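You operate a simulated robot arm through the tools that you are given. There is no shell and no other tool. Be economical: measure what you need, move in short steps, check, and stop when the job is done.

You run a simulated two-armed robot. Do the job below in one go: nothing can be reset, and whatever is moved stays where it is left.

Task
Brush the crumbs off the oak board, then oil its middle.
Fine: brush, cloth and the tin's lid back after. Set down upright: scrubbing brush. A coat counts when it lies all over at full strength: go over it till it gets no stronger. What is to be rubbed or washed off counts as gone when no trace of it is left.

The check looks at the end state, three seconds after you hand in, the way a careful person would. Anything else that was tipped, shoved, dropped, spilled or broken makes it a failure. A push-on lid holds only when it is set on centred and level and pressed home; a screw cap is set on level and turned clockwise until tight. Flat cloth is picked up by pressing the open fingertips on it (5 to 10 N) and closing them slowly along it; thin cloth reads only 2 to 8 mm in the jaws.

Robot
Two 7-joint arms with two-finger parallel grippers on one trunk, on a base that drives. Base frame: it is fixed to the floor where the robot stands at the start and does not move with it; the origin is under the middle of the robot, x ahead of it, y to its left, z up. Lengths are in m, angles in rad, forces in N, time in s.
The left shoulder is at the start at [0.02, 0.17, 1.303], the right one opposite. With the tool pointing down near the work surface each hand reaches from about 0.1 to 0.66 m from the robot's upright axis, wherever it stands, measured 20 degrees to its own side. Places, roughly: crumbs [0.5, 0.2, 1]; island worktop behind the tap [1, -0.4, 0.9]; middle of the oak board [0.5, 0.2, 1]. Payload 3.8 kg a hand.
Tool frame (each hand has its own): the origin (TCP) lies between the finger pads and is the grasp point; the fingertips stand 0.03 m ahead of it; z points along the fingers, y is the line along which they close. The gripper opens to 0.11 m. The fingers are 0.02 m wide and 0.01 m thick; the gripper's body (0.048 by 0.112 m) begins 0.055 m behind the TCP.
Orientation is that of the tool frame in the base frame, as a unit quaternion [x, y, z, w]. With the fingers straight down and closing along the base's y, the tool's x points along the base's -x, its y along +y and its z along -z.

Tools
- The arms move only by the tool arm_command. It takes "left_rows", "right_rows" or both (then of equal length, played together; a hand with none holds still); each is one flat list of numbers, 7 for each row, row after row: the shift along the base's x, y, z in units of 150 mm (1.0 is 150 mm), then the turn, a rotation vector about the base's x, y, z in units of 180 degrees (1.0 is 180 degrees), then the finger opening in m, from 0 to 0.11. In form: [tx, ty, tz, rx, ry, rz, gripper, tx, ty, tz, rx, ry, rz, gripper, ...]. A call has 1 to 10 rows; each row is the pose to reach, as a shift and turn from the pose commanded when the call began. A call with a number of a shift or a turn outside -1 to 1 is refused whole. Each row takes 0.2 s and may step no farther than 0.05 m and 0.15 rad from the row before; otherwise, or with a gripper value out of range, the whole call is refused. Where a pose cannot be reached the arm comes as near as it can. A force on the tool above 70 N (or 10 N above the force at the start of the call, whichever is more), or a blocked arm, ends the call early, and 0.2 s more pass. The fingers move at their own pace (about 0.072 m/s each) and stop on an object; they squeeze with about 41 N. The grip force told is the motor's: it shows also when the fingers shut on nothing. Time passes only in rows, and 0.2 s behind the last, so rows that repeat a pose let the fingers close. It gives the time, the measured TCP pose, the force on the tool (base axes), the opening and the grip force at its end, in the units of the frame above (readings bear some noise), with the torque about the TCP (base axes, N m) and any sound that the robot's microphone picked up.
- Cameras (640 x 400 px; columns grow to the right, rows downward): "scene" is now at [0.0875, 0.0102, 1.4408]; the picture's right is [0.10, -0.99, 0.00], its down [-0.60, -0.06, -0.80] and it looks along [0.79, 0.08, -0.61] (base axes); focal length 263 px, centre (320, 200). "left" rides on the left gripper at [0.072, -0.017, -0.103] in its tool frame; the picture's right is [0.23, 0.97, 0.00], its down [-0.76, 0.18, -0.62] and it looks along [-0.61, 0.14, 0.78] (tool axes); focal length 222 px, centre (320, 200). "right" rides on the right gripper at [0.072, 0.017, -0.103] in its tool frame; the picture's right is [-0.23, 0.97, 0.00], its down [-0.76, -0.18, -0.62] and it looks along [-0.61, -0.14, 0.78] (tool axes); focal length 222 px, centre (320, 200). There is no depth. A picture from a camera that has moved, and an enlarged one, comes with that camera's place and axes in the base frame and with its lens. The place of the scene camera against the robot may be out by one fixed shift of up to 0.025 m in any direction.
- snapshot(camera): a new picture of that camera. The clock stands still meanwhile.
- slide_trunk(by): slides the trunk up (or, below 0, down) by that many m; the arms and the scene camera ride with it, the base frame stays. It gives what a move gives, with no picture.
- drive_base(legs): drives the robot by 1 to 6 legs, each [ahead, turn to the left] in m and rad, along the robot's own axes; the way and the turn of a leg run together, so that a leg with both is an arc; at most 1.5 m and 3.142 rad a leg. The arms and the cameras ride along, it lands a little off, and it stops where it bumps. It gives what a move gives.
- turn_head(pan, tilt): turns the head with the scene camera to pan (to the left, within 1.396 rad either way) and tilt (down, from -0.506 to 1.204), counted from straight ahead of the robot. It gives what a move gives.
- enlarge(camera, box): a new picture of the part [left, top, right, bottom] of that camera's present view, enlarged. The clock stands still meanwhile.
- close_job(): hands the job in; it is judged then, once.

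Go step by step. Nothing tells you exact positions but the pictures and the camera data: compare them with the known pose of the tool, close in by small moves and look again before you grip or let go. The budget is 120 turns and 92 pictures, counting those below and the enlarged ones. Unless the task says otherwise, let go and move clear before handing in, and close with one line.

The tools are called after "Call:" by a JSON object that holds its "name" and its "arguments". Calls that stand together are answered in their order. arm_command: Moves the arms, as the interface text tells. Its arguments: {"type":"object","properties":{"left_rows":{"type":"array","items":{"type":"number"}},"right_rows":{"type":"array","items":{"type":"number"}}},"required":[]} The other tools are called the same way: slide_trunk (by) slides the trunk up or down; drive_base (legs) drives the base; turn_head (pan, tilt) turns the head that bears the scene camera; snapshot (camera) takes a picture; enlarge (camera, box) takes an enlarged picture of a part of a camera's view; close_job () hands the job in.

At the start:

```text
time_s: 0.0
left_tool_pos: [0.4762, 0.2553, 1.2563]
left_orientation: [0.001, 1.0, 0.0, 0.001]
left_wrist_force: [-0.2, -1.2, -0.1]
left_ft_torque: [0.0, -0.03, -0.01]
left_gripper_width: 0.1102
left_gripper_force: 0.0
right_tool_pos: [0.3889, -0.1654, 1.2813]
right_orientation: [0.001, 1.0, 0.0, 0.001]
right_wrist_force: [-0.5, 0.3, 0.8]
right_ft_torque: [-0.01, 0.03, -0.03]
right_gripper_width: 0.1101
right_gripper_force: 0.0
trunk travel left (down, up): [-0.4, 0.17]
robot x, y, heading: [0.0006, 0.0018, -0.001]
head pan, tilt: [0.101, 0.649]
```

scene: 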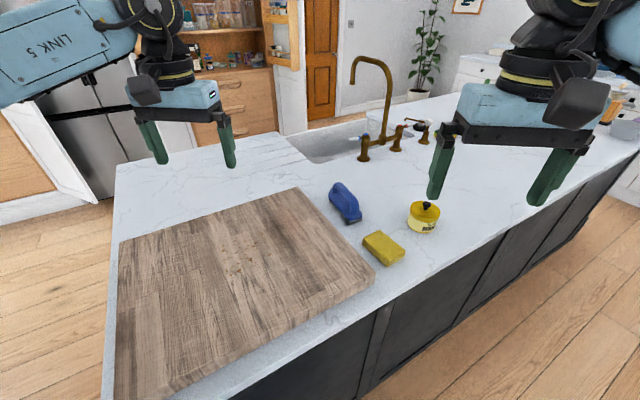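
right: 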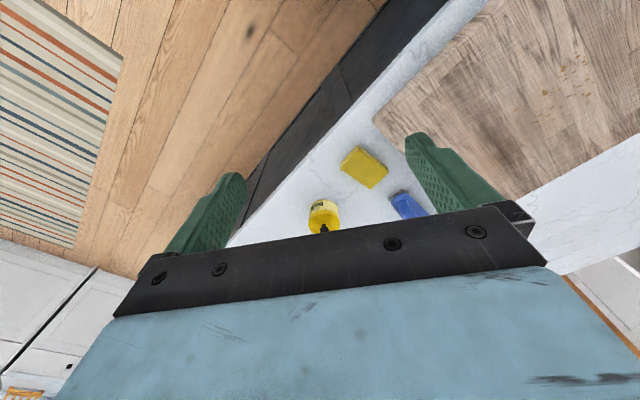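
left: 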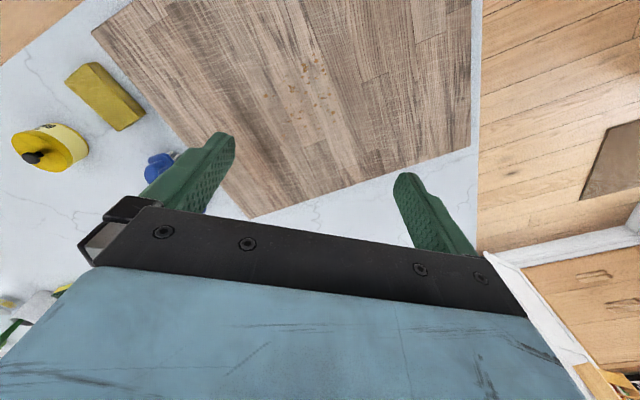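

I see the oak board with crumbs, a blue scrubbing brush, a yellow tin with a knobbed lid and a folded yellow cloth. I'll enlarge the views to locate them.

Call:
{"name": "enlarge", "arguments": {"camera": "scene", "box": [300, 160, 460, 290]}}

Call:
{"name": "enlarge", "arguments": {"camera": "scene", "box": [100, 170, 390, 400]}}

Call:
{"name": "enlarge", "arguments": {"camera": "left", "box": [0, 0, 480, 230]}}

```text
3.08 times, centred on (380, 225) of scene
camera zoom: at [0.0875, 0.0102, 1.4408], right [0.1, -0.99, 0.0], down [-0.6, -0.06, -0.8], along [0.79, 0.08, -0.61], focal length 809 px, centre (135, 123)
```

zoom: 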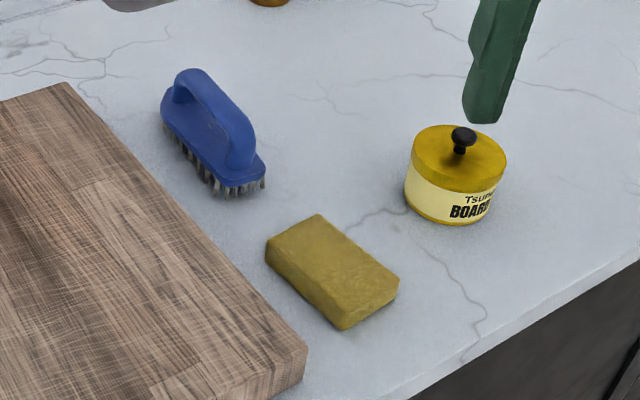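

```text
1.74 times, centred on (245, 285) of scene
camera zoom: at [0.0875, 0.0102, 1.4408], right [0.1, -0.99, 0.0], down [-0.6, -0.06, -0.8], along [0.79, 0.08, -0.61], focal length 457 px, centre (450, 52)
```

zoom: 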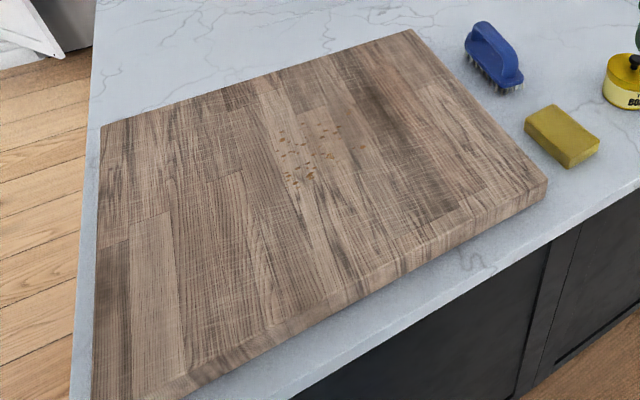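

```text
1.33 times, centred on (240, 115) of left
camera zoom: at [0.4048, 0.2393, 1.3585], right [-0.23, 0.97, 0.0], down [0.76, 0.18, 0.62], along [0.61, 0.14, -0.78], focal length 296 px, centre (427, 313)
```

zoom: 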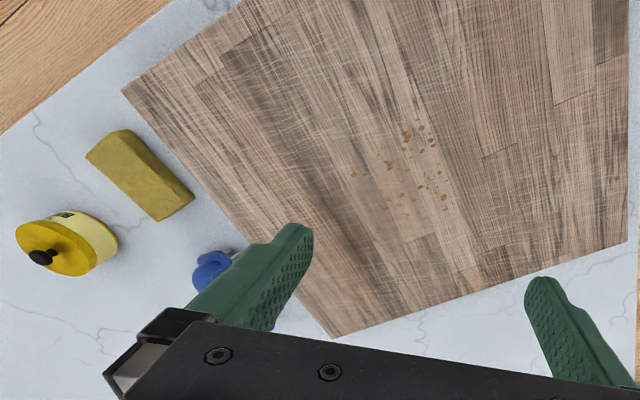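

The island is turned about 0.65 rad against me, with its front edge about 0.28 m off. The tin is near [0.71,-0.235], the brush near [0.74,0], the cloth near [0.59,-0.11] and the crumbs near [0.49,0.245]. I'll drive about 0.33 m along the edge and then face it, so everything is in reach.

Call:
{"name": "drive_base", "arguments": {"legs": [[0, -0.93], [0.33, 0], [0, 1.5]]}}

Call:
{"name": "turn_head", "arguments": {"pan": 0, "tilt": 0.75}}

Call:
{"name": "snapshot", "arguments": {"camera": "scene"}}

Call:
{"name": "snapshot", "arguments": {"camera": "right"}}

Call:
{"name": "snapshot", "arguments": {"camera": "left"}}

```text
time_s: 8.2
left_tool_pos: [0.4582, 0.2076, 1.2564]
left_orientation: [-0.282, 0.959, 0.0, 0.002]
left_wrist_force: [-0.6, 0.1, -0.3]
left_ft_torque: [-0.01, -0.01, 0.02]
left_gripper_width: 0.11
left_gripper_force: 0.1
right_tool_pos: [0.6113, -0.1943, 1.2799]
right_orientation: [-0.281, 0.96, 0.0, -0.001]
right_wrist_force: [0.1, 0.2, 1.6]
right_ft_torque: [0.02, 0.01, -0.01]
right_gripper_width: 0.1101
right_gripper_force: 0.0
trunk travel left (down, up): [-0.4, 0.17]
robot x, y, heading: [0.1944, -0.2668, 0.569]
head pan, tilt: [0.101, 0.649]
```

```text
time_s: 8.9
left_tool_pos: [0.4587, 0.2084, 1.2552]
left_orientation: [-0.283, 0.959, 0.0, 0.001]
left_wrist_force: [1.1, 0.5, 0.9]
left_ft_torque: [0.0, -0.02, -0.02]
left_gripper_width: 0.1101
left_gripper_force: 0.0
right_tool_pos: [0.6122, -0.1939, 1.281]
right_orientation: [-0.283, 0.959, 0.001, 0.0]
right_wrist_force: [0.7, -0.1, -0.2]
right_ft_torque: [0.01, -0.01, 0.01]
right_gripper_width: 0.1099
right_gripper_force: 0.0
trunk travel left (down, up): [-0.4, 0.17]
robot x, y, heading: [0.1963, -0.2633, 0.57]
head pan, tilt: [0.0, 0.75]
```

```text
85 pictures are left
camera scene: at [0.2635, -0.2073, 1.4323], right [0.54, -0.84, 0.0], down [-0.57, -0.37, -0.73], along [0.62, 0.4, -0.68], focal length 263 px, centre (320, 200)
```

scene: 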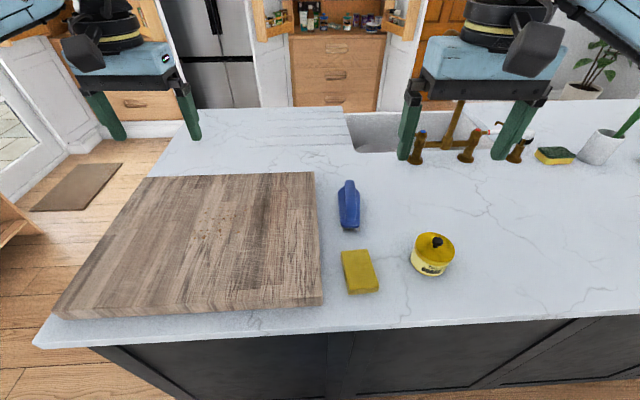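

```text
84 pictures are left
camera right: at [0.5404, -0.2189, 1.3847], right [-0.34, 0.94, 0.0], down [0.74, 0.26, 0.62], along [0.59, 0.21, -0.78], focal length 222 px, centre (320, 200)
```

right: 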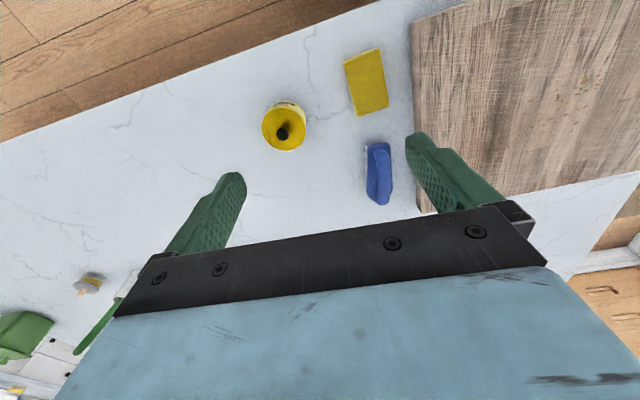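

```text
83 pictures are left
camera left: at [0.4074, 0.1553, 1.3584], right [-0.72, 0.7, 0.0], down [0.54, 0.56, 0.62], along [0.43, 0.45, -0.78], focal length 222 px, centre (320, 200)
```

left: 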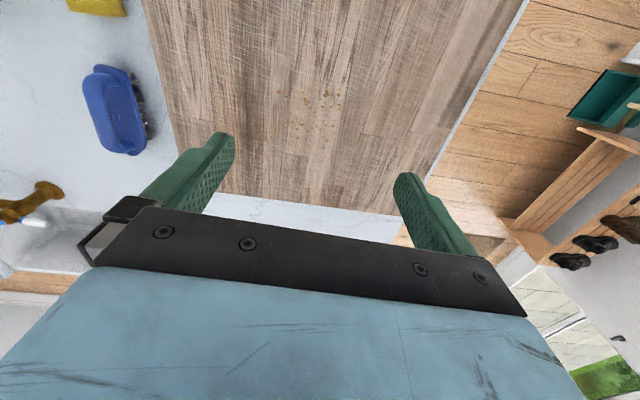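

After the drive I put the brush handle near [0.742,-0.009,0.96], the tin lid near [0.71,-0.23], with the brush pointing along about 0.53 rad. I'll turn right by 0.42 so the left shoulder is nearer to everything, then look again.

Call:
{"name": "drive_base", "arguments": {"legs": [[0, -0.42]]}}

Call:
{"name": "snapshot", "arguments": {"camera": "left"}}

```text
time_s: 10.6
left_tool_pos: [0.6285, 0.0619, 1.2557]
left_orientation: [-0.078, 0.997, 0.0, 0.001]
left_wrist_force: [-0.6, 0.5, 0.3]
left_ft_torque: [0.02, -0.03, 0.03]
left_gripper_width: 0.1098
left_gripper_force: 0.1
right_tool_pos: [0.6054, -0.369, 1.2804]
right_orientation: [-0.077, 0.997, 0.0, 0.0]
right_wrist_force: [-0.8, -0.4, 0.6]
right_ft_torque: [0.03, -0.02, -0.01]
right_gripper_width: 0.11
right_gripper_force: 0.1
trunk travel left (down, up): [-0.4, 0.17]
robot x, y, heading: [0.1901, -0.2628, 0.157]
head pan, tilt: [0.0, 0.75]
```

```text
82 pictures are left
camera left: at [0.5597, 0.0329, 1.3586], right [-0.37, 0.93, 0.0], down [0.72, 0.29, 0.62], along [0.58, 0.23, -0.78], focal length 222 px, centre (320, 200)
```

left: 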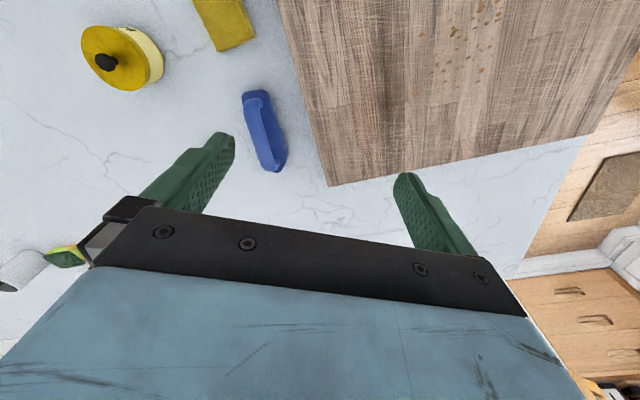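

The brush still reads near [0.742,-0.005]. I'll move the left hand above it with a yaw of +0.38 and look.

Call:
{"name": "arm_command", "arguments": {"left_rows": [0.151, -0.09, -0.187, 0, 0, 0.024, 0.11, 0.302, -0.18, -0.373, 0, 0, 0.048, 0.11, 0.453, -0.27, -0.56, 0, 0, 0.072, 0.11, 0.604, -0.36, -0.746, 0, 0, 0.097, 0.11, 0.755, -0.45, -0.933, 0, 0, 0.121, 0.11]}}

Call:
{"name": "snapshot", "arguments": {"camera": "left"}}

Call:
{"name": "snapshot", "arguments": {"camera": "scene"}}

```text
time_s: 11.8
left_tool_pos: [0.7423, -0.0076, 1.1166]
left_orientation: [-0.265, 0.964, 0.001, 0.001]
left_wrist_force: [-0.2, 0.0, 0.1]
left_ft_torque: [0.01, 0.02, 0.0]
left_gripper_width: 0.1099
left_gripper_force: 0.0
right_tool_pos: [0.6063, -0.3692, 1.2799]
right_orientation: [-0.077, 0.997, 0.0, 0.0]
right_wrist_force: [0.2, -0.6, -0.4]
right_ft_torque: [0.05, 0.03, -0.03]
right_gripper_width: 0.11
right_gripper_force: 0.2
trunk travel left (down, up): [-0.4, 0.17]
robot x, y, heading: [0.1953, -0.2691, 0.152]
head pan, tilt: [0.0, 0.75]
```

```text
81 pictures are left
camera left: at [0.6887, -0.0587, 1.2184], right [-0.69, 0.72, 0.0], down [0.56, 0.54, 0.62], along [0.45, 0.43, -0.78], focal length 222 px, centre (320, 200)
```

left: 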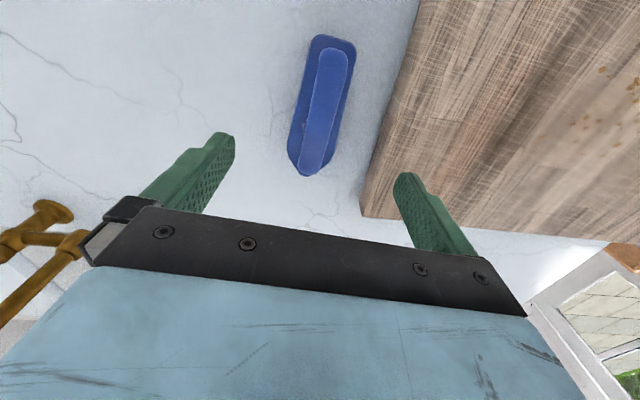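

```text
80 pictures are left
camera scene: at [0.2796, -0.2482, 1.4322], right [0.15, -0.99, 0.0], down [-0.67, -0.1, -0.73], along [0.72, 0.11, -0.68], focal length 263 px, centre (320, 200)
```

scene: 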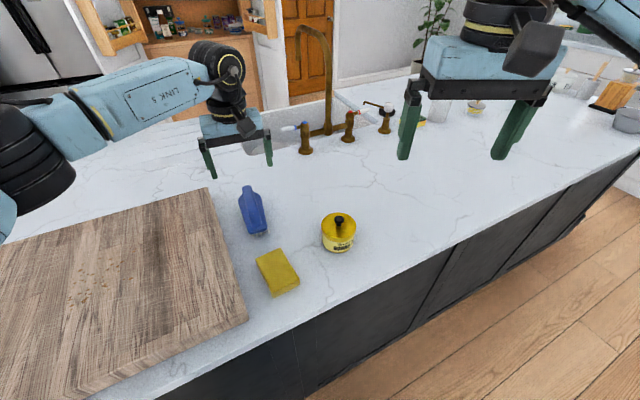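

The hand is centred over the brush. I'll enlarge it to judge the handle's height before descending.

Call:
{"name": "enlarge", "arguments": {"camera": "scene", "box": [200, 140, 310, 250]}}

Call:
{"name": "arm_command", "arguments": {"left_rows": [0.02, 0.017, -0.25, 0, 0, 0, 0.11, 0.04, 0.033, -0.5, 0, 0, 0, 0.11, 0.04, 0.033, -0.7, 0, 0, 0, 0.11]}}

Call:
{"name": "enlarge", "arguments": {"camera": "scene", "box": [200, 140, 310, 250]}}

Call:
{"name": "snapshot", "arguments": {"camera": "left"}}

```text
3.64 times, centred on (255, 195) of scene
camera zoom: at [0.2796, -0.2482, 1.4322], right [0.15, -0.99, 0.0], down [-0.67, -0.1, -0.73], along [0.72, 0.11, -0.68], focal length 956 px, centre (556, 218)
```

zoom: 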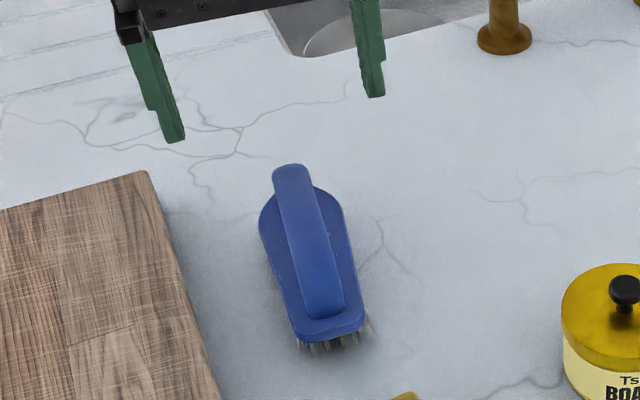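

```text
time_s: 12.6
left_tool_pos: [0.7492, -0.0013, 1.0099]
left_orientation: [-0.264, 0.965, 0.0, 0.001]
left_wrist_force: [-0.2, 0.1, 0.1]
left_ft_torque: [0.02, 0.0, 0.04]
left_gripper_width: 0.1103
left_gripper_force: 0.0
right_tool_pos: [0.6054, -0.3687, 1.2805]
right_orientation: [-0.077, 0.997, 0.0, 0.0]
right_wrist_force: [-0.1, -0.2, 0.8]
right_ft_torque: [0.01, -0.02, 0.0]
right_gripper_width: 0.11
right_gripper_force: 0.1
trunk travel left (down, up): [-0.4, 0.17]
robot x, y, heading: [0.1911, -0.2656, 0.152]
head pan, tilt: [0.0, 0.75]
```

```text
3.64 times, centred on (255, 195) of scene
camera zoom: at [0.2791, -0.2474, 1.4322], right [0.15, -0.99, 0.0], down [-0.67, -0.1, -0.73], along [0.72, 0.11, -0.68], focal length 956 px, centre (556, 218)
```

zoom: 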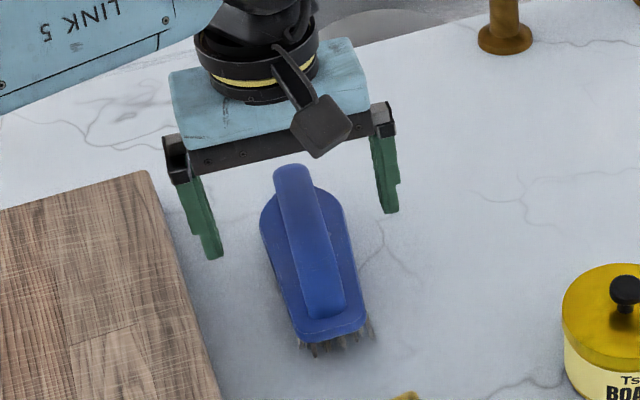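

```text
77 pictures are left
camera left: at [0.6947, -0.053, 1.1129], right [-0.69, 0.72, 0.0], down [0.56, 0.54, 0.62], along [0.45, 0.43, -0.78], focal length 222 px, centre (320, 200)
```

left: 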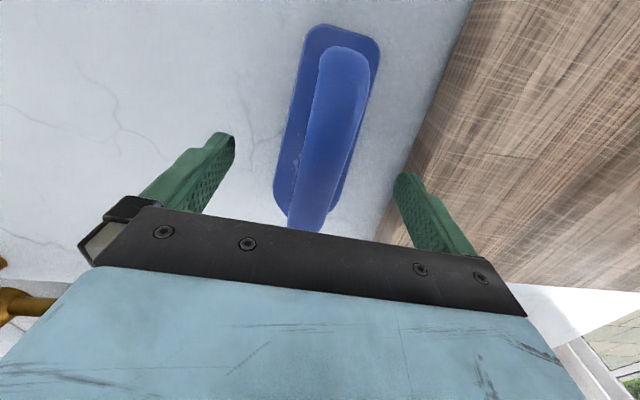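

The right finger passes close to the board edge, so I'll narrow the jaws to 0.08, go down to z≈0.97 and look again.

Call:
{"name": "arm_command", "arguments": {"left_rows": [0, 0, 0, 0, 0, 0, 0.078, 0, 0, 0, 0, 0, 0, 0.078, 0, 0, -0.13, 0, 0, 0, 0.078, 0, 0, -0.26, 0, 0, 0, 0.078]}}

Call:
{"name": "enlarge", "arguments": {"camera": "scene", "box": [200, 160, 300, 250]}}

Call:
{"name": "snapshot", "arguments": {"camera": "left"}}

```text
time_s: 13.6
left_tool_pos: [0.7475, -0.0015, 0.9718]
left_orientation: [-0.264, 0.965, 0.0, 0.001]
left_wrist_force: [-0.4, -0.7, -0.3]
left_ft_torque: [0.02, 0.02, -0.03]
left_gripper_width: 0.0777
left_gripper_force: 0.1
right_tool_pos: [0.6047, -0.3691, 1.28]
right_orientation: [-0.076, 0.997, 0.0, 0.0]
right_wrist_force: [0.0, -0.2, 2.1]
right_ft_torque: [0.0, -0.02, -0.02]
right_gripper_width: 0.1098
right_gripper_force: 0.0
trunk travel left (down, up): [-0.4, 0.17]
robot x, y, heading: [0.1979, -0.267, 0.153]
head pan, tilt: [0.0, 0.75]
```

```text
4.44 times, centred on (250, 205) of scene
camera zoom: at [0.2789, -0.2475, 1.4322], right [0.15, -0.99, 0.0], down [-0.67, -0.1, -0.73], along [0.72, 0.11, -0.68], focal length 1168 px, centre (631, 178)
```

zoom: 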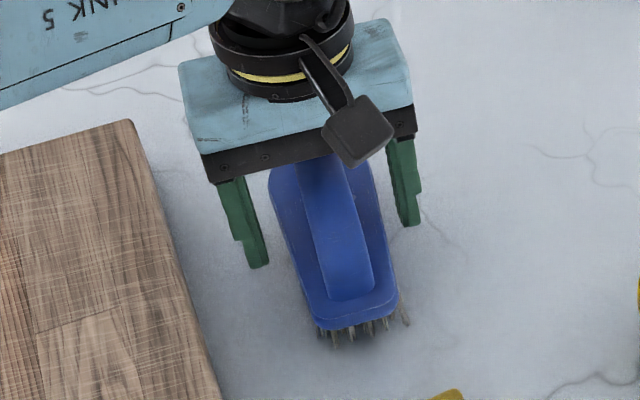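

```text
75 pictures are left
camera left: at [0.6948, -0.053, 1.0739], right [-0.69, 0.72, 0.0], down [0.56, 0.54, 0.62], along [0.45, 0.43, -0.78], focal length 222 px, centre (320, 200)
```

left: 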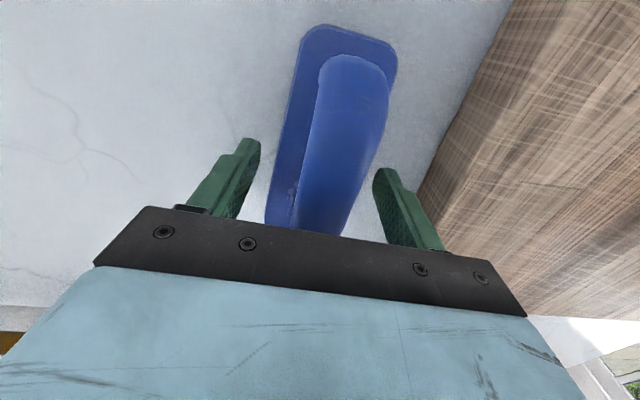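

The fingers straddle the brush, so I close slowly and see what width they meet.

Call:
{"name": "arm_command", "arguments": {"left_rows": [0, 0, 0, 0, 0, 0, 0.05, 0, 0, 0, 0, 0, 0, 0.03, 0, 0, 0, 0, 0, 0, 0.01, 0, 0, 0, 0, 0, 0, 0.01]}}

Call:
{"name": "snapshot", "arguments": {"camera": "left"}}

```text
time_s: 14.6
left_tool_pos: [0.7475, -0.0021, 0.972]
left_orientation: [-0.264, 0.965, 0.001, 0.001]
left_wrist_force: [0.4, -0.5, 0.4]
left_ft_torque: [0.01, -0.01, -0.01]
left_gripper_width: 0.0572
left_gripper_force: 41.4
right_tool_pos: [0.6054, -0.3697, 1.28]
right_orientation: [-0.077, 0.997, 0.0, 0.0]
right_wrist_force: [-0.1, 0.1, 0.1]
right_ft_torque: [0.01, 0.0, -0.01]
right_gripper_width: 0.1098
right_gripper_force: 0.0
trunk travel left (down, up): [-0.4, 0.17]
robot x, y, heading: [0.196, -0.2667, 0.154]
head pan, tilt: [0.0, 0.75]
```

```text
74 pictures are left
camera left: at [0.6948, -0.0529, 1.0743], right [-0.69, 0.72, 0.0], down [0.56, 0.54, 0.62], along [0.45, 0.43, -0.78], focal length 222 px, centre (320, 200)
```

left: 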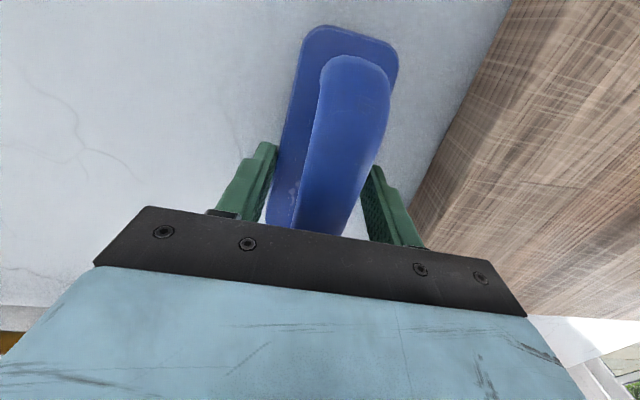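

It gripped the broad body (57 mm). I'd rather have the handle, so I'll open, rise 16 mm and close again.

Call:
{"name": "arm_command", "arguments": {"left_rows": [0, 0, 0, 0, 0, 0, 0.075, 0, 0, 0, 0, 0, 0, 0.075, 0, 0, 0.107, 0, 0, 0, 0.075, 0, 0, 0.107, 0, 0, 0, 0.05, 0, 0, 0.107, 0, 0, 0, 0.03, 0, 0, 0.107, 0, 0, 0, 0.01, 0, 0, 0.107, 0, 0, 0, 0.01]}}

Call:
{"name": "enlarge", "arguments": {"camera": "scene", "box": [200, 160, 300, 250]}}

```text
time_s: 16.2
left_tool_pos: [0.7482, -0.0031, 0.9883]
left_orientation: [-0.264, 0.965, 0.0, 0.002]
left_wrist_force: [0.2, 0.7, 0.5]
left_ft_torque: [-0.02, 0.05, -0.06]
left_gripper_width: 0.0248
left_gripper_force: 41.0
right_tool_pos: [0.6047, -0.3686, 1.2802]
right_orientation: [-0.077, 0.997, 0.0, 0.0]
right_wrist_force: [0.0, -0.1, 0.7]
right_ft_torque: [0.02, -0.05, -0.03]
right_gripper_width: 0.1101
right_gripper_force: 0.1
trunk travel left (down, up): [-0.4, 0.17]
robot x, y, heading: [0.1936, -0.2639, 0.148]
head pan, tilt: [0.0, 0.75]
```

```text
4.44 times, centred on (250, 205) of scene
camera zoom: at [0.2787, -0.2475, 1.4322], right [0.15, -0.99, 0.0], down [-0.67, -0.1, -0.73], along [0.72, 0.11, -0.68], focal length 1168 px, centre (631, 178)
```

zoom: 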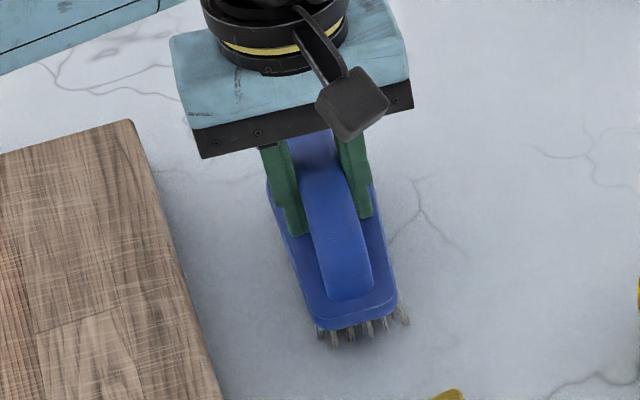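

The handle is firmly held (25 mm). I'll remember the set-down pose [0.748,-0.003,0.988] at yaw 0.536. Next I lift and carry the brush to the right-hand side of the crumbs.

Call:
{"name": "arm_command", "arguments": {"left_rows": [0, 0, 0.25, 0, 0, 0, 0.01, 0, 0, 0.5, 0, 0, 0, 0.01, 0, 0, 0.75, 0, 0, 0, 0.01, -0.2, 0.15, 0.75, 0, 0, 0, 0.01, -0.4, 0.3, 0.75, 0, 0, 0, 0.01, -0.6, 0.45, 0.75, 0, 0, 0, 0.01, -0.8, 0.6, 0.75, 0, 0, 0, 0.01]}}

Call:
{"name": "snapshot", "arguments": {"camera": "left"}}

Call:
{"name": "snapshot", "arguments": {"camera": "scene"}}

```text
time_s: 17.8
left_tool_pos: [0.6271, 0.0887, 1.1016]
left_orientation: [-0.264, 0.965, 0.001, 0.001]
left_wrist_force: [0.1, -0.1, -1.9]
left_ft_torque: [0.0, -0.01, -0.02]
left_gripper_width: 0.0252
left_gripper_force: 41.0
right_tool_pos: [0.6041, -0.3683, 1.2814]
right_orientation: [-0.076, 0.997, 0.0, -0.001]
right_wrist_force: [-0.2, -0.2, 0.6]
right_ft_torque: [0.01, -0.01, -0.02]
right_gripper_width: 0.1104
right_gripper_force: 0.0
trunk travel left (down, up): [-0.4, 0.17]
robot x, y, heading: [0.1947, -0.2669, 0.153]
head pan, tilt: [0.0, 0.75]
```

```text
72 pictures are left
camera left: at [0.5735, 0.0381, 1.2034], right [-0.69, 0.72, 0.0], down [0.56, 0.54, 0.62], along [0.45, 0.43, -0.78], focal length 222 px, centre (320, 200)
```

left: 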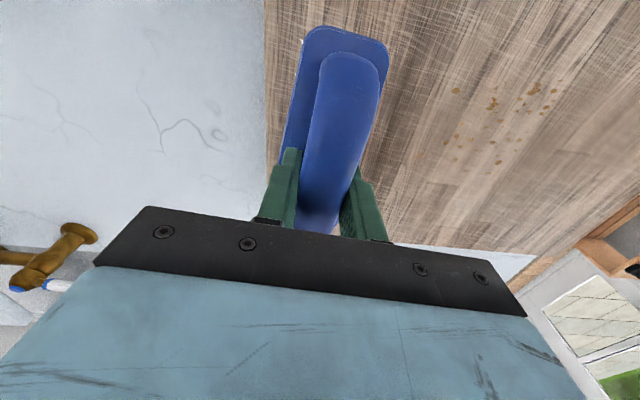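

```text
71 pictures are left
camera scene: at [0.2779, -0.2468, 1.4323], right [0.15, -0.99, 0.0], down [-0.67, -0.1, -0.73], along [0.72, 0.11, -0.68], focal length 263 px, centre (320, 200)
```

scene: 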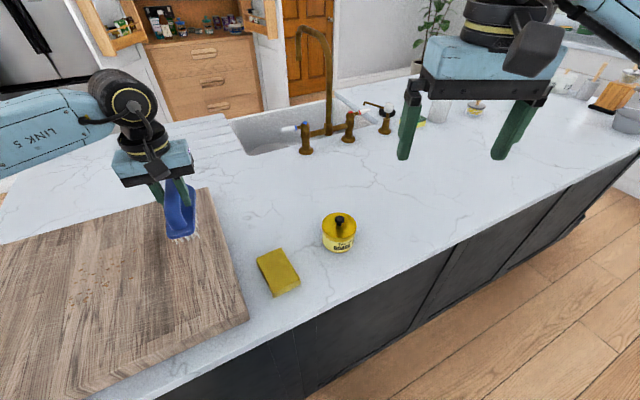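

The crumbs span about 0.10 x 0.11 m round [0.505,0.235], and the brush length covers that in one stroke. I'll move to the right of them and lower carefully.

Call:
{"name": "arm_command", "arguments": {"left_rows": [-0.245, 0.187, 0, 0, 0, 0, 0.01, -0.487, 0.373, 0, 0, 0, 0, 0.01, -0.487, 0.373, -0.25, 0, 0, 0, 0.01, -0.487, 0.373, -0.4, 0, 0, 0, 0.01]}}

Call:
{"name": "enlarge", "arguments": {"camera": "scene", "box": [0, 130, 260, 330]}}

```text
time_s: 18.8
left_tool_pos: [0.5555, 0.1468, 1.0401]
left_orientation: [-0.264, 0.965, 0.0, 0.001]
left_wrist_force: [-0.3, -0.5, -0.8]
left_ft_torque: [0.01, -0.02, 0.01]
left_gripper_width: 0.0254
left_gripper_force: 40.5
right_tool_pos: [0.604, -0.3682, 1.2797]
right_orientation: [-0.076, 0.997, 0.0, 0.0]
right_wrist_force: [0.5, -0.1, 0.3]
right_ft_torque: [0.01, -0.03, 0.0]
right_gripper_width: 0.1099
right_gripper_force: 0.0
trunk travel left (down, up): [-0.4, 0.17]
robot x, y, heading: [0.1987, -0.2621, 0.161]
head pan, tilt: [0.0, 0.75]
```

```text
2.00 times, centred on (130, 230) of scene
camera zoom: at [0.2784, -0.2473, 1.4323], right [0.15, -0.99, 0.0], down [-0.67, -0.1, -0.73], along [0.72, 0.11, -0.68], focal length 526 px, centre (700, 140)
```

zoom: 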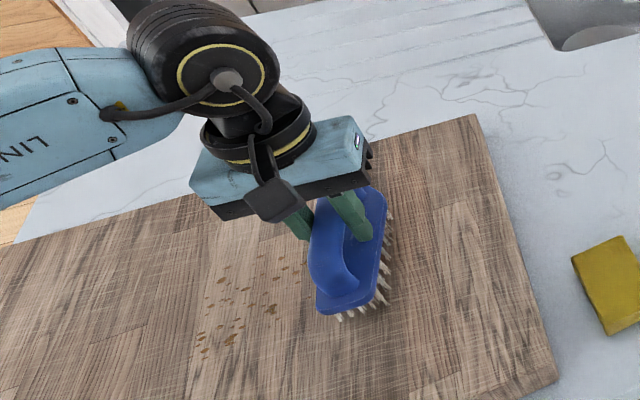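

The brush is just above the board. I lower it in small steps until there is contact.

Call:
{"name": "arm_command", "arguments": {"left_rows": [0, 0, -0.02, 0, 0, 0, 0.01, 0, 0, -0.04, 0, 0, 0, 0.01, 0, 0, -0.06, 0, 0, 0, 0.01]}}

```text
time_s: 19.6
left_tool_pos: [0.5563, 0.1454, 1.0315]
left_orientation: [-0.264, 0.965, 0.0, 0.001]
left_wrist_force: [0.1, -0.1, -1.6]
left_ft_torque: [0.01, 0.03, -0.01]
left_gripper_width: 0.025
left_gripper_force: 40.6
right_tool_pos: [0.6041, -0.3688, 1.2795]
right_orientation: [-0.076, 0.997, 0.0, -0.001]
right_wrist_force: [0.1, 0.3, 0.2]
right_ft_torque: [-0.03, 0.02, 0.0]
right_gripper_width: 0.1101
right_gripper_force: 0.1
trunk travel left (down, up): [-0.4, 0.17]
robot x, y, heading: [0.194, -0.2643, 0.156]
head pan, tilt: [0.0, 0.75]
```

Call:
{"name": "arm_command", "arguments": {"left_rows": [0, 0, -0.017, 0, 0, 0, 0.01, 0, 0, -0.034, 0, 0, 0, 0.01, 0, 0, -0.05, 0, 0, 0, 0.01]}}

Call:
{"name": "snapshot", "arguments": {"camera": "left"}}

```text
time_s: 20.4
left_tool_pos: [0.5544, 0.1453, 1.0288]
left_orientation: [-0.265, 0.964, 0.0, 0.008]
left_wrist_force: [-2.6, 6.9, 40.1]
left_ft_torque: [-0.01, -0.01, -0.06]
left_gripper_width: 0.0256
left_gripper_force: 40.7
right_tool_pos: [0.6025, -0.3698, 1.2825]
right_orientation: [-0.077, 0.997, 0.001, 0.001]
right_wrist_force: [0.0, 0.0, -0.1]
right_ft_torque: [-0.01, 0.0, 0.0]
right_gripper_width: 0.1102
right_gripper_force: 0.1
trunk travel left (down, up): [-0.4, 0.17]
robot x, y, heading: [0.1962, -0.2674, 0.156]
head pan, tilt: [0.0, 0.75]
```

```text
69 pictures are left
camera left: at [0.5002, 0.0934, 1.1312], right [-0.69, 0.72, -0.01], down [0.56, 0.54, 0.63], along [0.46, 0.44, -0.77], focal length 222 px, centre (320, 200)
```

left: 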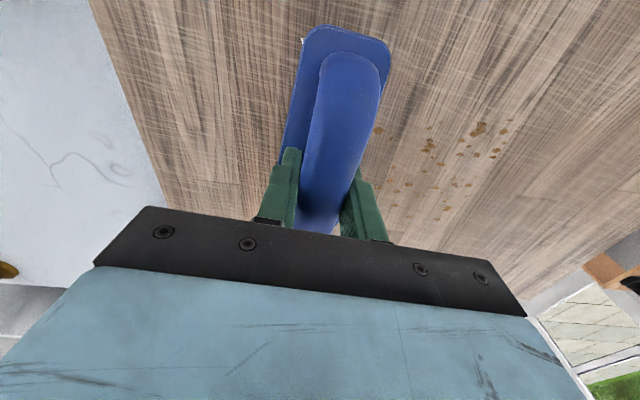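

Contact is at z≈1.0285. I'll ease the pressure a bit and sweep about 0.16 m across the crumbs to the left.

Call:
{"name": "arm_command", "arguments": {"left_rows": [0, 0, 0.015, 0, 0, 0, 0.01, -0.067, 0.115, 0.015, 0, 0, 0, 0.01, -0.135, 0.23, 0.015, 0, 0, 0, 0.01, -0.202, 0.345, 0.015, 0, 0, 0, 0.01, -0.27, 0.46, 0.015, 0, 0, 0, 0.01, -0.337, 0.575, 0.015, 0, 0, 0, 0.01, -0.404, 0.69, 0.015, 0, 0, 0, 0.01, -0.472, 0.805, 0.015, 0, 0, 0, 0.01, -0.539, 0.92, 0.015, 0, 0, 0, 0.01]}}

Call:
{"name": "enlarge", "arguments": {"camera": "scene", "box": [0, 130, 260, 330]}}

Call:
{"name": "snapshot", "arguments": {"camera": "left"}}

```text
time_s: 22.4
left_tool_pos: [0.4746, 0.2805, 1.0286]
left_orientation: [-0.264, 0.964, 0.001, 0.002]
left_wrist_force: [3.1, -7.1, 26.2]
left_ft_torque: [0.03, -0.17, 0.07]
left_gripper_width: 0.0252
left_gripper_force: 41.3
right_tool_pos: [0.6033, -0.3715, 1.2806]
right_orientation: [-0.077, 0.997, 0.001, 0.0]
right_wrist_force: [0.0, 0.4, 0.1]
right_ft_torque: [-0.01, 0.01, 0.03]
right_gripper_width: 0.1099
right_gripper_force: 0.0
trunk travel left (down, up): [-0.4, 0.17]
robot x, y, heading: [0.1954, -0.2646, 0.157]
head pan, tilt: [0.0, 0.75]
```

```text
2.00 times, centred on (130, 230) of scene
camera zoom: at [0.278, -0.2508, 1.4324], right [0.15, -0.99, 0.0], down [-0.67, -0.1, -0.73], along [0.72, 0.11, -0.68], focal length 526 px, centre (700, 140)
```

zoom: 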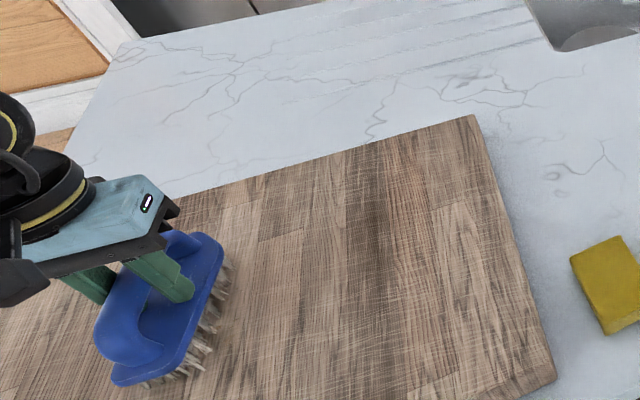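

```text
67 pictures are left
camera left: at [0.4198, 0.229, 1.1311], right [-0.69, 0.72, 0.0], down [0.56, 0.54, 0.63], along [0.45, 0.43, -0.78], focal length 222 px, centre (320, 200)
```

left: 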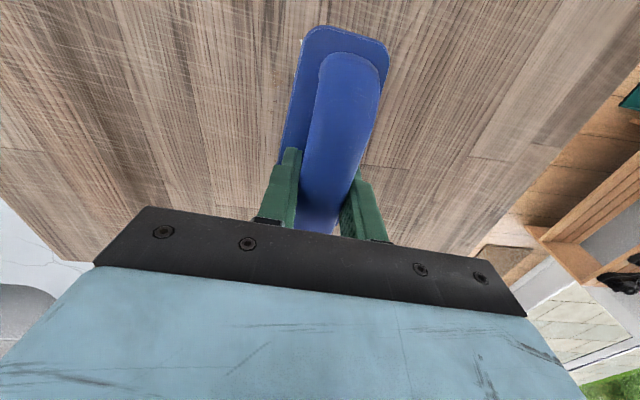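

The crumbs go as the brush passes. I'll continue a little and stroke back and forth once more, shifted along the brush, to take any remnants.

Call:
{"name": "arm_command", "arguments": {"left_rows": [-0.1, 0.17, 0, 0, 0, 0, 0.01, -0.2, 0.07, 0, 0, 0, 0, 0.01, -0.1, -0.1, 0, 0, 0, 0, 0.01, 0.0, -0.27, 0, 0, 0, 0, 0.01, 0.1, -0.44, 0, 0, 0, 0, 0.01, 0.2, -0.61, 0, 0, 0, 0, 0.01, 0.3, -0.78, 0, 0, 0, 0, 0.01, 0.4, -0.9, 0, 0, 0, 0, 0.01]}}

Call:
{"name": "arm_command", "arguments": {"left_rows": [0.16, 0.1, 0, 0, 0, 0, 0.01, 0.32, 0.2, 0, 0, 0, 0, 0.01, 0.22, 0.37, 0, 0, 0, 0, 0.01, 0.12, 0.54, 0, 0, 0, 0, 0.01, 0.02, 0.71, 0, 0, 0, 0, 0.01, -0.08, 0.88, 0, 0, 0, 0, 0.01, -0.14, 1.0, 0, 0, 0, 0, 0.01]}}

Call:
{"name": "arm_command", "arguments": {"left_rows": [0, 0, 0.2, 0, 0, 0, 0.01, 0, 0, 0.4, 0, 0, 0, 0.01, 0.1, -0.17, 0.6, 0, 0, 0, 0.01, 0.25, -0.42, 0.7, 0, 0, 0, 0.01, 0.4, -0.67, 0.7, 0, 0, 0, 0.01, 0.55, -0.92, 0.7, 0, 0, 0, 0.01]}}

Call:
{"name": "enlarge", "arguments": {"camera": "scene", "box": [0, 170, 260, 370]}}

Call:
{"name": "enlarge", "arguments": {"camera": "left", "box": [360, 0, 640, 240]}}

```text
time_s: 24.2
left_tool_pos: [0.5318, 0.145, 1.0288]
left_orientation: [-0.265, 0.964, 0.001, 0.004]
left_wrist_force: [-5.9, 8.2, 33.2]
left_ft_torque: [-0.1, -0.06, 0.0]
left_gripper_width: 0.0251
left_gripper_force: 41.2
right_tool_pos: [0.602, -0.3708, 1.2808]
right_orientation: [-0.077, 0.997, 0.001, 0.001]
right_wrist_force: [-0.6, -0.6, 0.4]
right_ft_torque: [0.03, 0.02, 0.03]
right_gripper_width: 0.11
right_gripper_force: 0.0
trunk travel left (down, up): [-0.4, 0.17]
robot x, y, heading: [0.195, -0.2647, 0.157]
head pan, tilt: [0.0, 0.75]
```

```text
time_s: 25.8
left_tool_pos: [0.5129, 0.2974, 1.0278]
left_orientation: [-0.265, 0.964, 0.003, 0.001]
left_wrist_force: [1.7, -5.3, 20.0]
left_ft_torque: [0.35, -0.7, -0.1]
left_gripper_width: 0.025
left_gripper_force: 40.8
right_tool_pos: [0.6019, -0.3722, 1.2815]
right_orientation: [-0.077, 0.997, 0.001, 0.001]
right_wrist_force: [-0.5, 0.3, -0.1]
right_ft_torque: [0.0, -0.01, -0.03]
right_gripper_width: 0.1099
right_gripper_force: 0.1
trunk travel left (down, up): [-0.4, 0.17]
robot x, y, heading: [0.1947, -0.2636, 0.154]
head pan, tilt: [0.0, 0.75]
```

```text
time_s: 27.2
left_tool_pos: [0.5972, 0.1587, 1.1322]
left_orientation: [-0.264, 0.965, 0.002, 0.0]
left_wrist_force: [-0.1, 0.5, -0.9]
left_ft_torque: [0.03, 0.03, 0.02]
left_gripper_width: 0.025
left_gripper_force: 41.1
right_tool_pos: [0.6049, -0.3707, 1.2803]
right_orientation: [-0.077, 0.997, 0.001, 0.0]
right_wrist_force: [-0.4, -0.1, -0.6]
right_ft_torque: [0.01, -0.02, -0.01]
right_gripper_width: 0.11
right_gripper_force: 0.0
trunk travel left (down, up): [-0.4, 0.17]
robot x, y, heading: [0.1955, -0.2648, 0.155]
head pan, tilt: [0.0, 0.75]
```

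```text
2.00 times, centred on (130, 270) of scene
camera zoom: at [0.2799, -0.2487, 1.4321], right [0.15, -0.99, 0.0], down [-0.67, -0.1, -0.73], along [0.72, 0.11, -0.68], focal length 526 px, centre (700, 60)
```

zoom: 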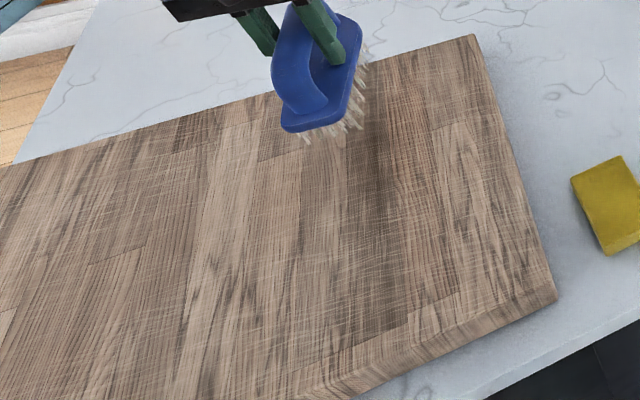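

```text
1.67 times, centred on (500, 120) of left
camera zoom: at [0.5432, 0.1062, 1.2347], right [-0.69, 0.72, 0.0], down [0.56, 0.54, 0.62], along [0.45, 0.43, -0.78], focal length 370 px, centre (20, 333)
```

zoom: 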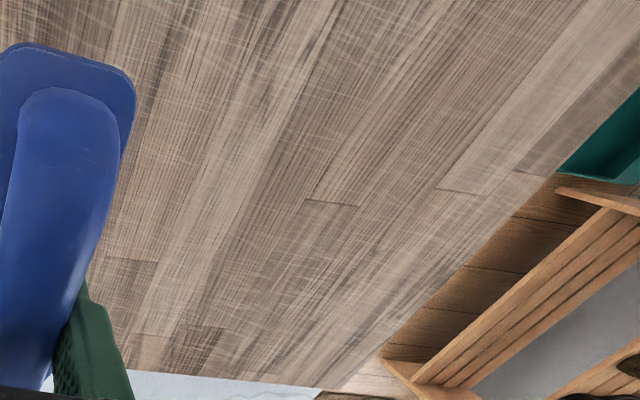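

The board is clean. I'll carry the brush back to its place.

Call:
{"name": "arm_command", "arguments": {"left_rows": [0.2, -0.2, 0, 0, 0, 0, 0.01, 0.4, -0.4, 0, 0, 0, 0, 0.01, 0.6, -0.6, 0, 0, 0, 0, 0.01, 0.8, -0.8, 0, 0, 0, 0, 0.01, 1.0, -1.0, 0, 0, 0, 0, 0.01]}}

Call:
{"name": "arm_command", "arguments": {"left_rows": [0.007, -0.08, -0.25, 0, 0, 0, 0.01, 0.007, -0.08, -0.5, 0, 0, 0, 0.01, 0.007, -0.08, -0.75, 0, 0, 0, 0.01, 0.007, -0.08, -0.9, 0, 0, 0, 0.01]}}

Call:
{"name": "enlarge", "arguments": {"camera": "scene", "box": [200, 160, 300, 250]}}

```text
time_s: 28.4
left_tool_pos: [0.7466, 0.0069, 1.1306]
left_orientation: [-0.263, 0.965, 0.001, 0.001]
left_wrist_force: [0.3, -0.2, -2.0]
left_ft_torque: [-0.01, 0.02, 0.02]
left_gripper_width: 0.0251
left_gripper_force: 40.5
right_tool_pos: [0.6059, -0.3692, 1.2791]
right_orientation: [-0.078, 0.997, 0.001, -0.001]
right_wrist_force: [0.2, -0.1, -0.3]
right_ft_torque: [0.0, 0.05, -0.05]
right_gripper_width: 0.1099
right_gripper_force: 0.1
trunk travel left (down, up): [-0.4, 0.17]
robot x, y, heading: [0.1958, -0.2649, 0.159]
head pan, tilt: [0.0, 0.75]
```

```text
time_s: 29.4
left_tool_pos: [0.7456, -0.0032, 0.9966]
left_orientation: [-0.264, 0.965, 0.0, 0.0]
left_wrist_force: [-0.3, 0.4, -0.7]
left_ft_torque: [0.03, 0.01, 0.02]
left_gripper_width: 0.025
left_gripper_force: 40.6
right_tool_pos: [0.6046, -0.369, 1.2795]
right_orientation: [-0.077, 0.997, 0.0, 0.0]
right_wrist_force: [-0.4, -0.3, 0.7]
right_ft_torque: [0.0, 0.0, -0.02]
right_gripper_width: 0.11
right_gripper_force: 0.0
trunk travel left (down, up): [-0.4, 0.17]
robot x, y, heading: [0.1974, -0.2649, 0.153]
head pan, tilt: [0.0, 0.75]
```

```text
4.44 times, centred on (250, 205) of scene
camera zoom: at [0.279, -0.2475, 1.4322], right [0.15, -0.99, 0.0], down [-0.67, -0.1, -0.73], along [0.72, 0.11, -0.68], focal length 1168 px, centre (631, 178)
```

zoom: 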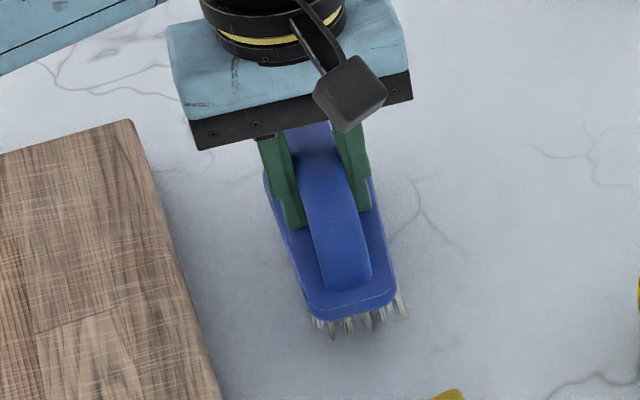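

The place matches the original. I lower the last 9 mm and check contact, then release.

Call:
{"name": "arm_command", "arguments": {"left_rows": [0.013, 0, -0.03, 0, 0, 0, 0.01, 0.013, 0, -0.065, 0, 0, 0, 0.01]}}

```text
time_s: 30.0
left_tool_pos: [0.7477, -0.0022, 0.9876]
left_orientation: [-0.263, 0.965, 0.001, 0.001]
left_wrist_force: [0.2, 0.9, 0.8]
left_ft_torque: [0.0, -0.12, 0.01]
left_gripper_width: 0.0251
left_gripper_force: 40.7
right_tool_pos: [0.6044, -0.3685, 1.2804]
right_orientation: [-0.076, 0.997, -0.001, 0.0]
right_wrist_force: [-0.2, -0.1, -0.1]
right_ft_torque: [0.01, -0.03, 0.01]
right_gripper_width: 0.1101
right_gripper_force: 0.1
trunk travel left (down, up): [-0.4, 0.17]
robot x, y, heading: [0.1963, -0.2624, 0.151]
head pan, tilt: [0.0, 0.75]
```

It touches down. I open the fingers and rise, then inspect.

Call:
{"name": "arm_command", "arguments": {"left_rows": [0, 0, 0, 0, 0, 0, 0.06, 0, 0, 0, 0, 0, 0, 0.06, 0, 0, 0, 0, 0, 0, 0.06, 0, 0, 0.2, 0, 0, 0, 0.06, 0, 0, 0.5, 0, 0, 0, 0.06, 0, 0, 0.8, 0, 0, 0, 0.06]}}

Call:
{"name": "enlarge", "arguments": {"camera": "scene", "box": [200, 160, 380, 310]}}

Call:
{"name": "snapshot", "arguments": {"camera": "right"}}

```text
time_s: 31.4
left_tool_pos: [0.7472, -0.003, 1.1055]
left_orientation: [-0.264, 0.965, 0.0, 0.0]
left_wrist_force: [-0.2, -0.2, -0.4]
left_ft_torque: [-0.02, 0.01, 0.03]
left_gripper_width: 0.0601
left_gripper_force: 0.1
right_tool_pos: [0.605, -0.3694, 1.2799]
right_orientation: [-0.077, 0.997, 0.001, 0.0]
right_wrist_force: [0.2, -0.4, -0.2]
right_ft_torque: [0.01, -0.01, -0.01]
right_gripper_width: 0.11
right_gripper_force: 0.0
trunk travel left (down, up): [-0.4, 0.17]
robot x, y, heading: [0.1942, -0.2655, 0.156]
head pan, tilt: [0.0, 0.75]
```

```text
2.67 times, centred on (290, 235) of scene
camera zoom: at [0.2783, -0.2478, 1.4323], right [0.15, -0.99, 0.0], down [-0.67, -0.1, -0.73], along [0.72, 0.11, -0.68], focal length 701 px, centre (400, 107)
```

zoom: 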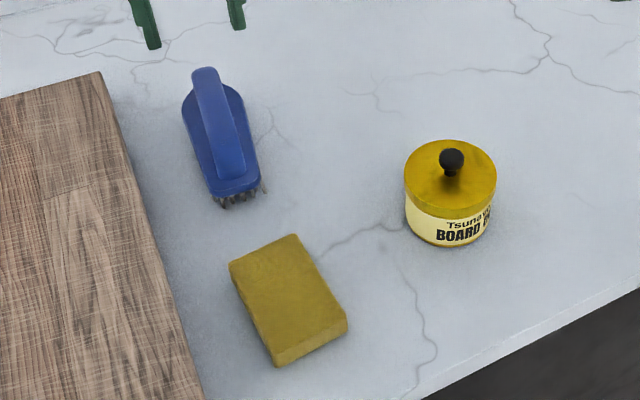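

```text
62 pictures are left
camera right: at [0.5287, -0.3634, 1.3849], right [0.08, 1.0, 0.0], down [0.78, -0.06, 0.62], along [0.62, -0.05, -0.78], focal length 222 px, centre (320, 200)
```

right: 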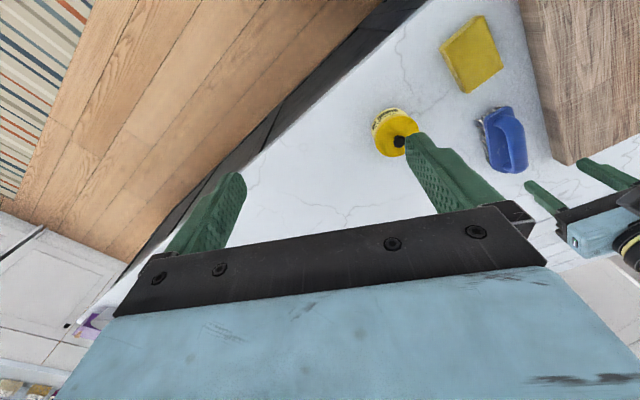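

The brush stands upright in its place. Next comes the tin's lid. I'll move the right hand out of the way and bring the left hand above the knob, near [0.715,-0.232].

Call:
{"name": "arm_command", "arguments": {"right_rows": [-0.1, -0.25, 0, 0, 0, 0, 0.11, -0.2, -0.5, 0, 0, 0, 0, 0.11, -0.35, -0.75, 0, 0, 0, 0, 0.11, -0.5, -1.0, 0, 0, 0, 0, 0.11], "left_rows": [-0.04, -0.25, 0, 0, 0, 0, 0.06, -0.08, -0.5, 0, 0, 0, 0, 0.06, -0.12, -0.75, 0, 0, 0, 0, 0.06, -0.16, -1.0, 0, 0, 0, 0, 0.06]}}

Call:
{"name": "arm_command", "arguments": {"left_rows": [-0.02, -0.26, 0, 0, 0, 0, 0.06, -0.05, -0.52, 0, 0, 0, 0, 0.06, -0.05, -0.52, 0, 0, 0, 0, 0.06]}}

Call:
{"name": "snapshot", "arguments": {"camera": "left"}}

Call:
{"name": "enlarge", "arguments": {"camera": "scene", "box": [270, 130, 400, 270]}}

```text
time_s: 32.4
left_tool_pos: [0.7243, -0.1561, 1.1079]
left_orientation: [-0.264, 0.964, 0.001, 0.002]
left_wrist_force: [0.6, -0.9, 0.3]
left_ft_torque: [0.03, -0.01, 0.02]
left_gripper_width: 0.0601
left_gripper_force: 0.0
right_tool_pos: [0.5287, -0.5216, 1.2806]
right_orientation: [-0.077, 0.997, 0.0, 0.001]
right_wrist_force: [-0.2, 0.2, 0.5]
right_ft_torque: [-0.01, -0.04, 0.02]
right_gripper_width: 0.1101
right_gripper_force: 0.0
trunk travel left (down, up): [-0.4, 0.17]
robot x, y, heading: [0.1957, -0.2639, 0.156]
head pan, tilt: [0.0, 0.75]
```

```text
time_s: 33.2
left_tool_pos: [0.718, -0.2303, 1.1072]
left_orientation: [-0.264, 0.965, 0.001, 0.0]
left_wrist_force: [0.2, 0.7, 0.6]
left_ft_torque: [-0.03, 0.0, -0.01]
left_gripper_width: 0.06
left_gripper_force: 0.1
right_tool_pos: [0.5307, -0.5193, 1.2807]
right_orientation: [-0.077, 0.997, 0.0, 0.0]
right_wrist_force: [0.5, 0.0, 1.2]
right_ft_torque: [-0.02, -0.01, -0.05]
right_gripper_width: 0.1103
right_gripper_force: 0.1
trunk travel left (down, up): [-0.4, 0.17]
robot x, y, heading: [0.1982, -0.269, 0.156]
head pan, tilt: [0.0, 0.75]
```

```text
61 pictures are left
camera left: at [0.6636, -0.2814, 1.209], right [-0.69, 0.72, 0.0], down [0.56, 0.54, 0.62], along [0.45, 0.43, -0.78], focal length 222 px, centre (320, 200)
```

left: 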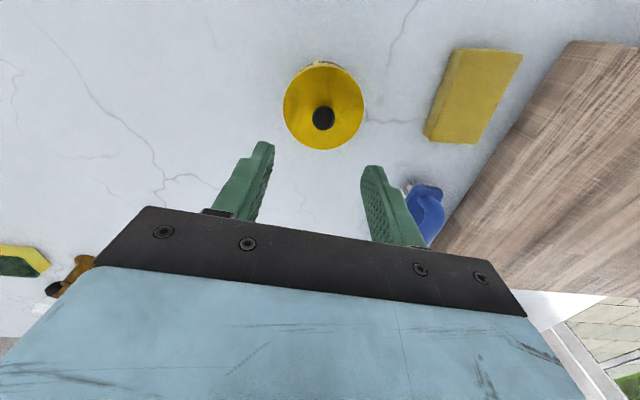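

```text
2.86 times, centred on (335, 200) of scene
camera zoom: at [0.2788, -0.247, 1.4322], right [0.15, -0.99, 0.0], down [-0.67, -0.1, -0.73], along [0.72, 0.11, -0.68], focal length 751 px, centre (277, 200)
```

zoom: 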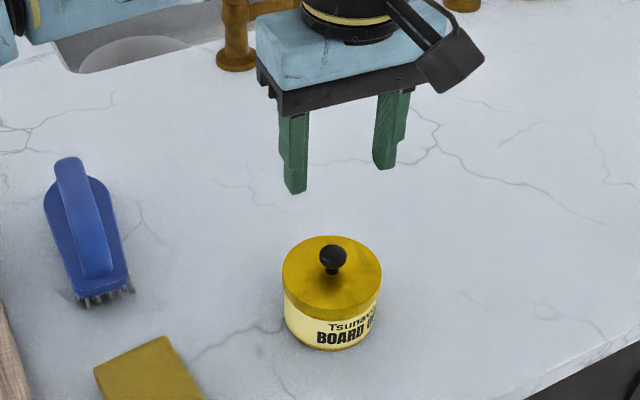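

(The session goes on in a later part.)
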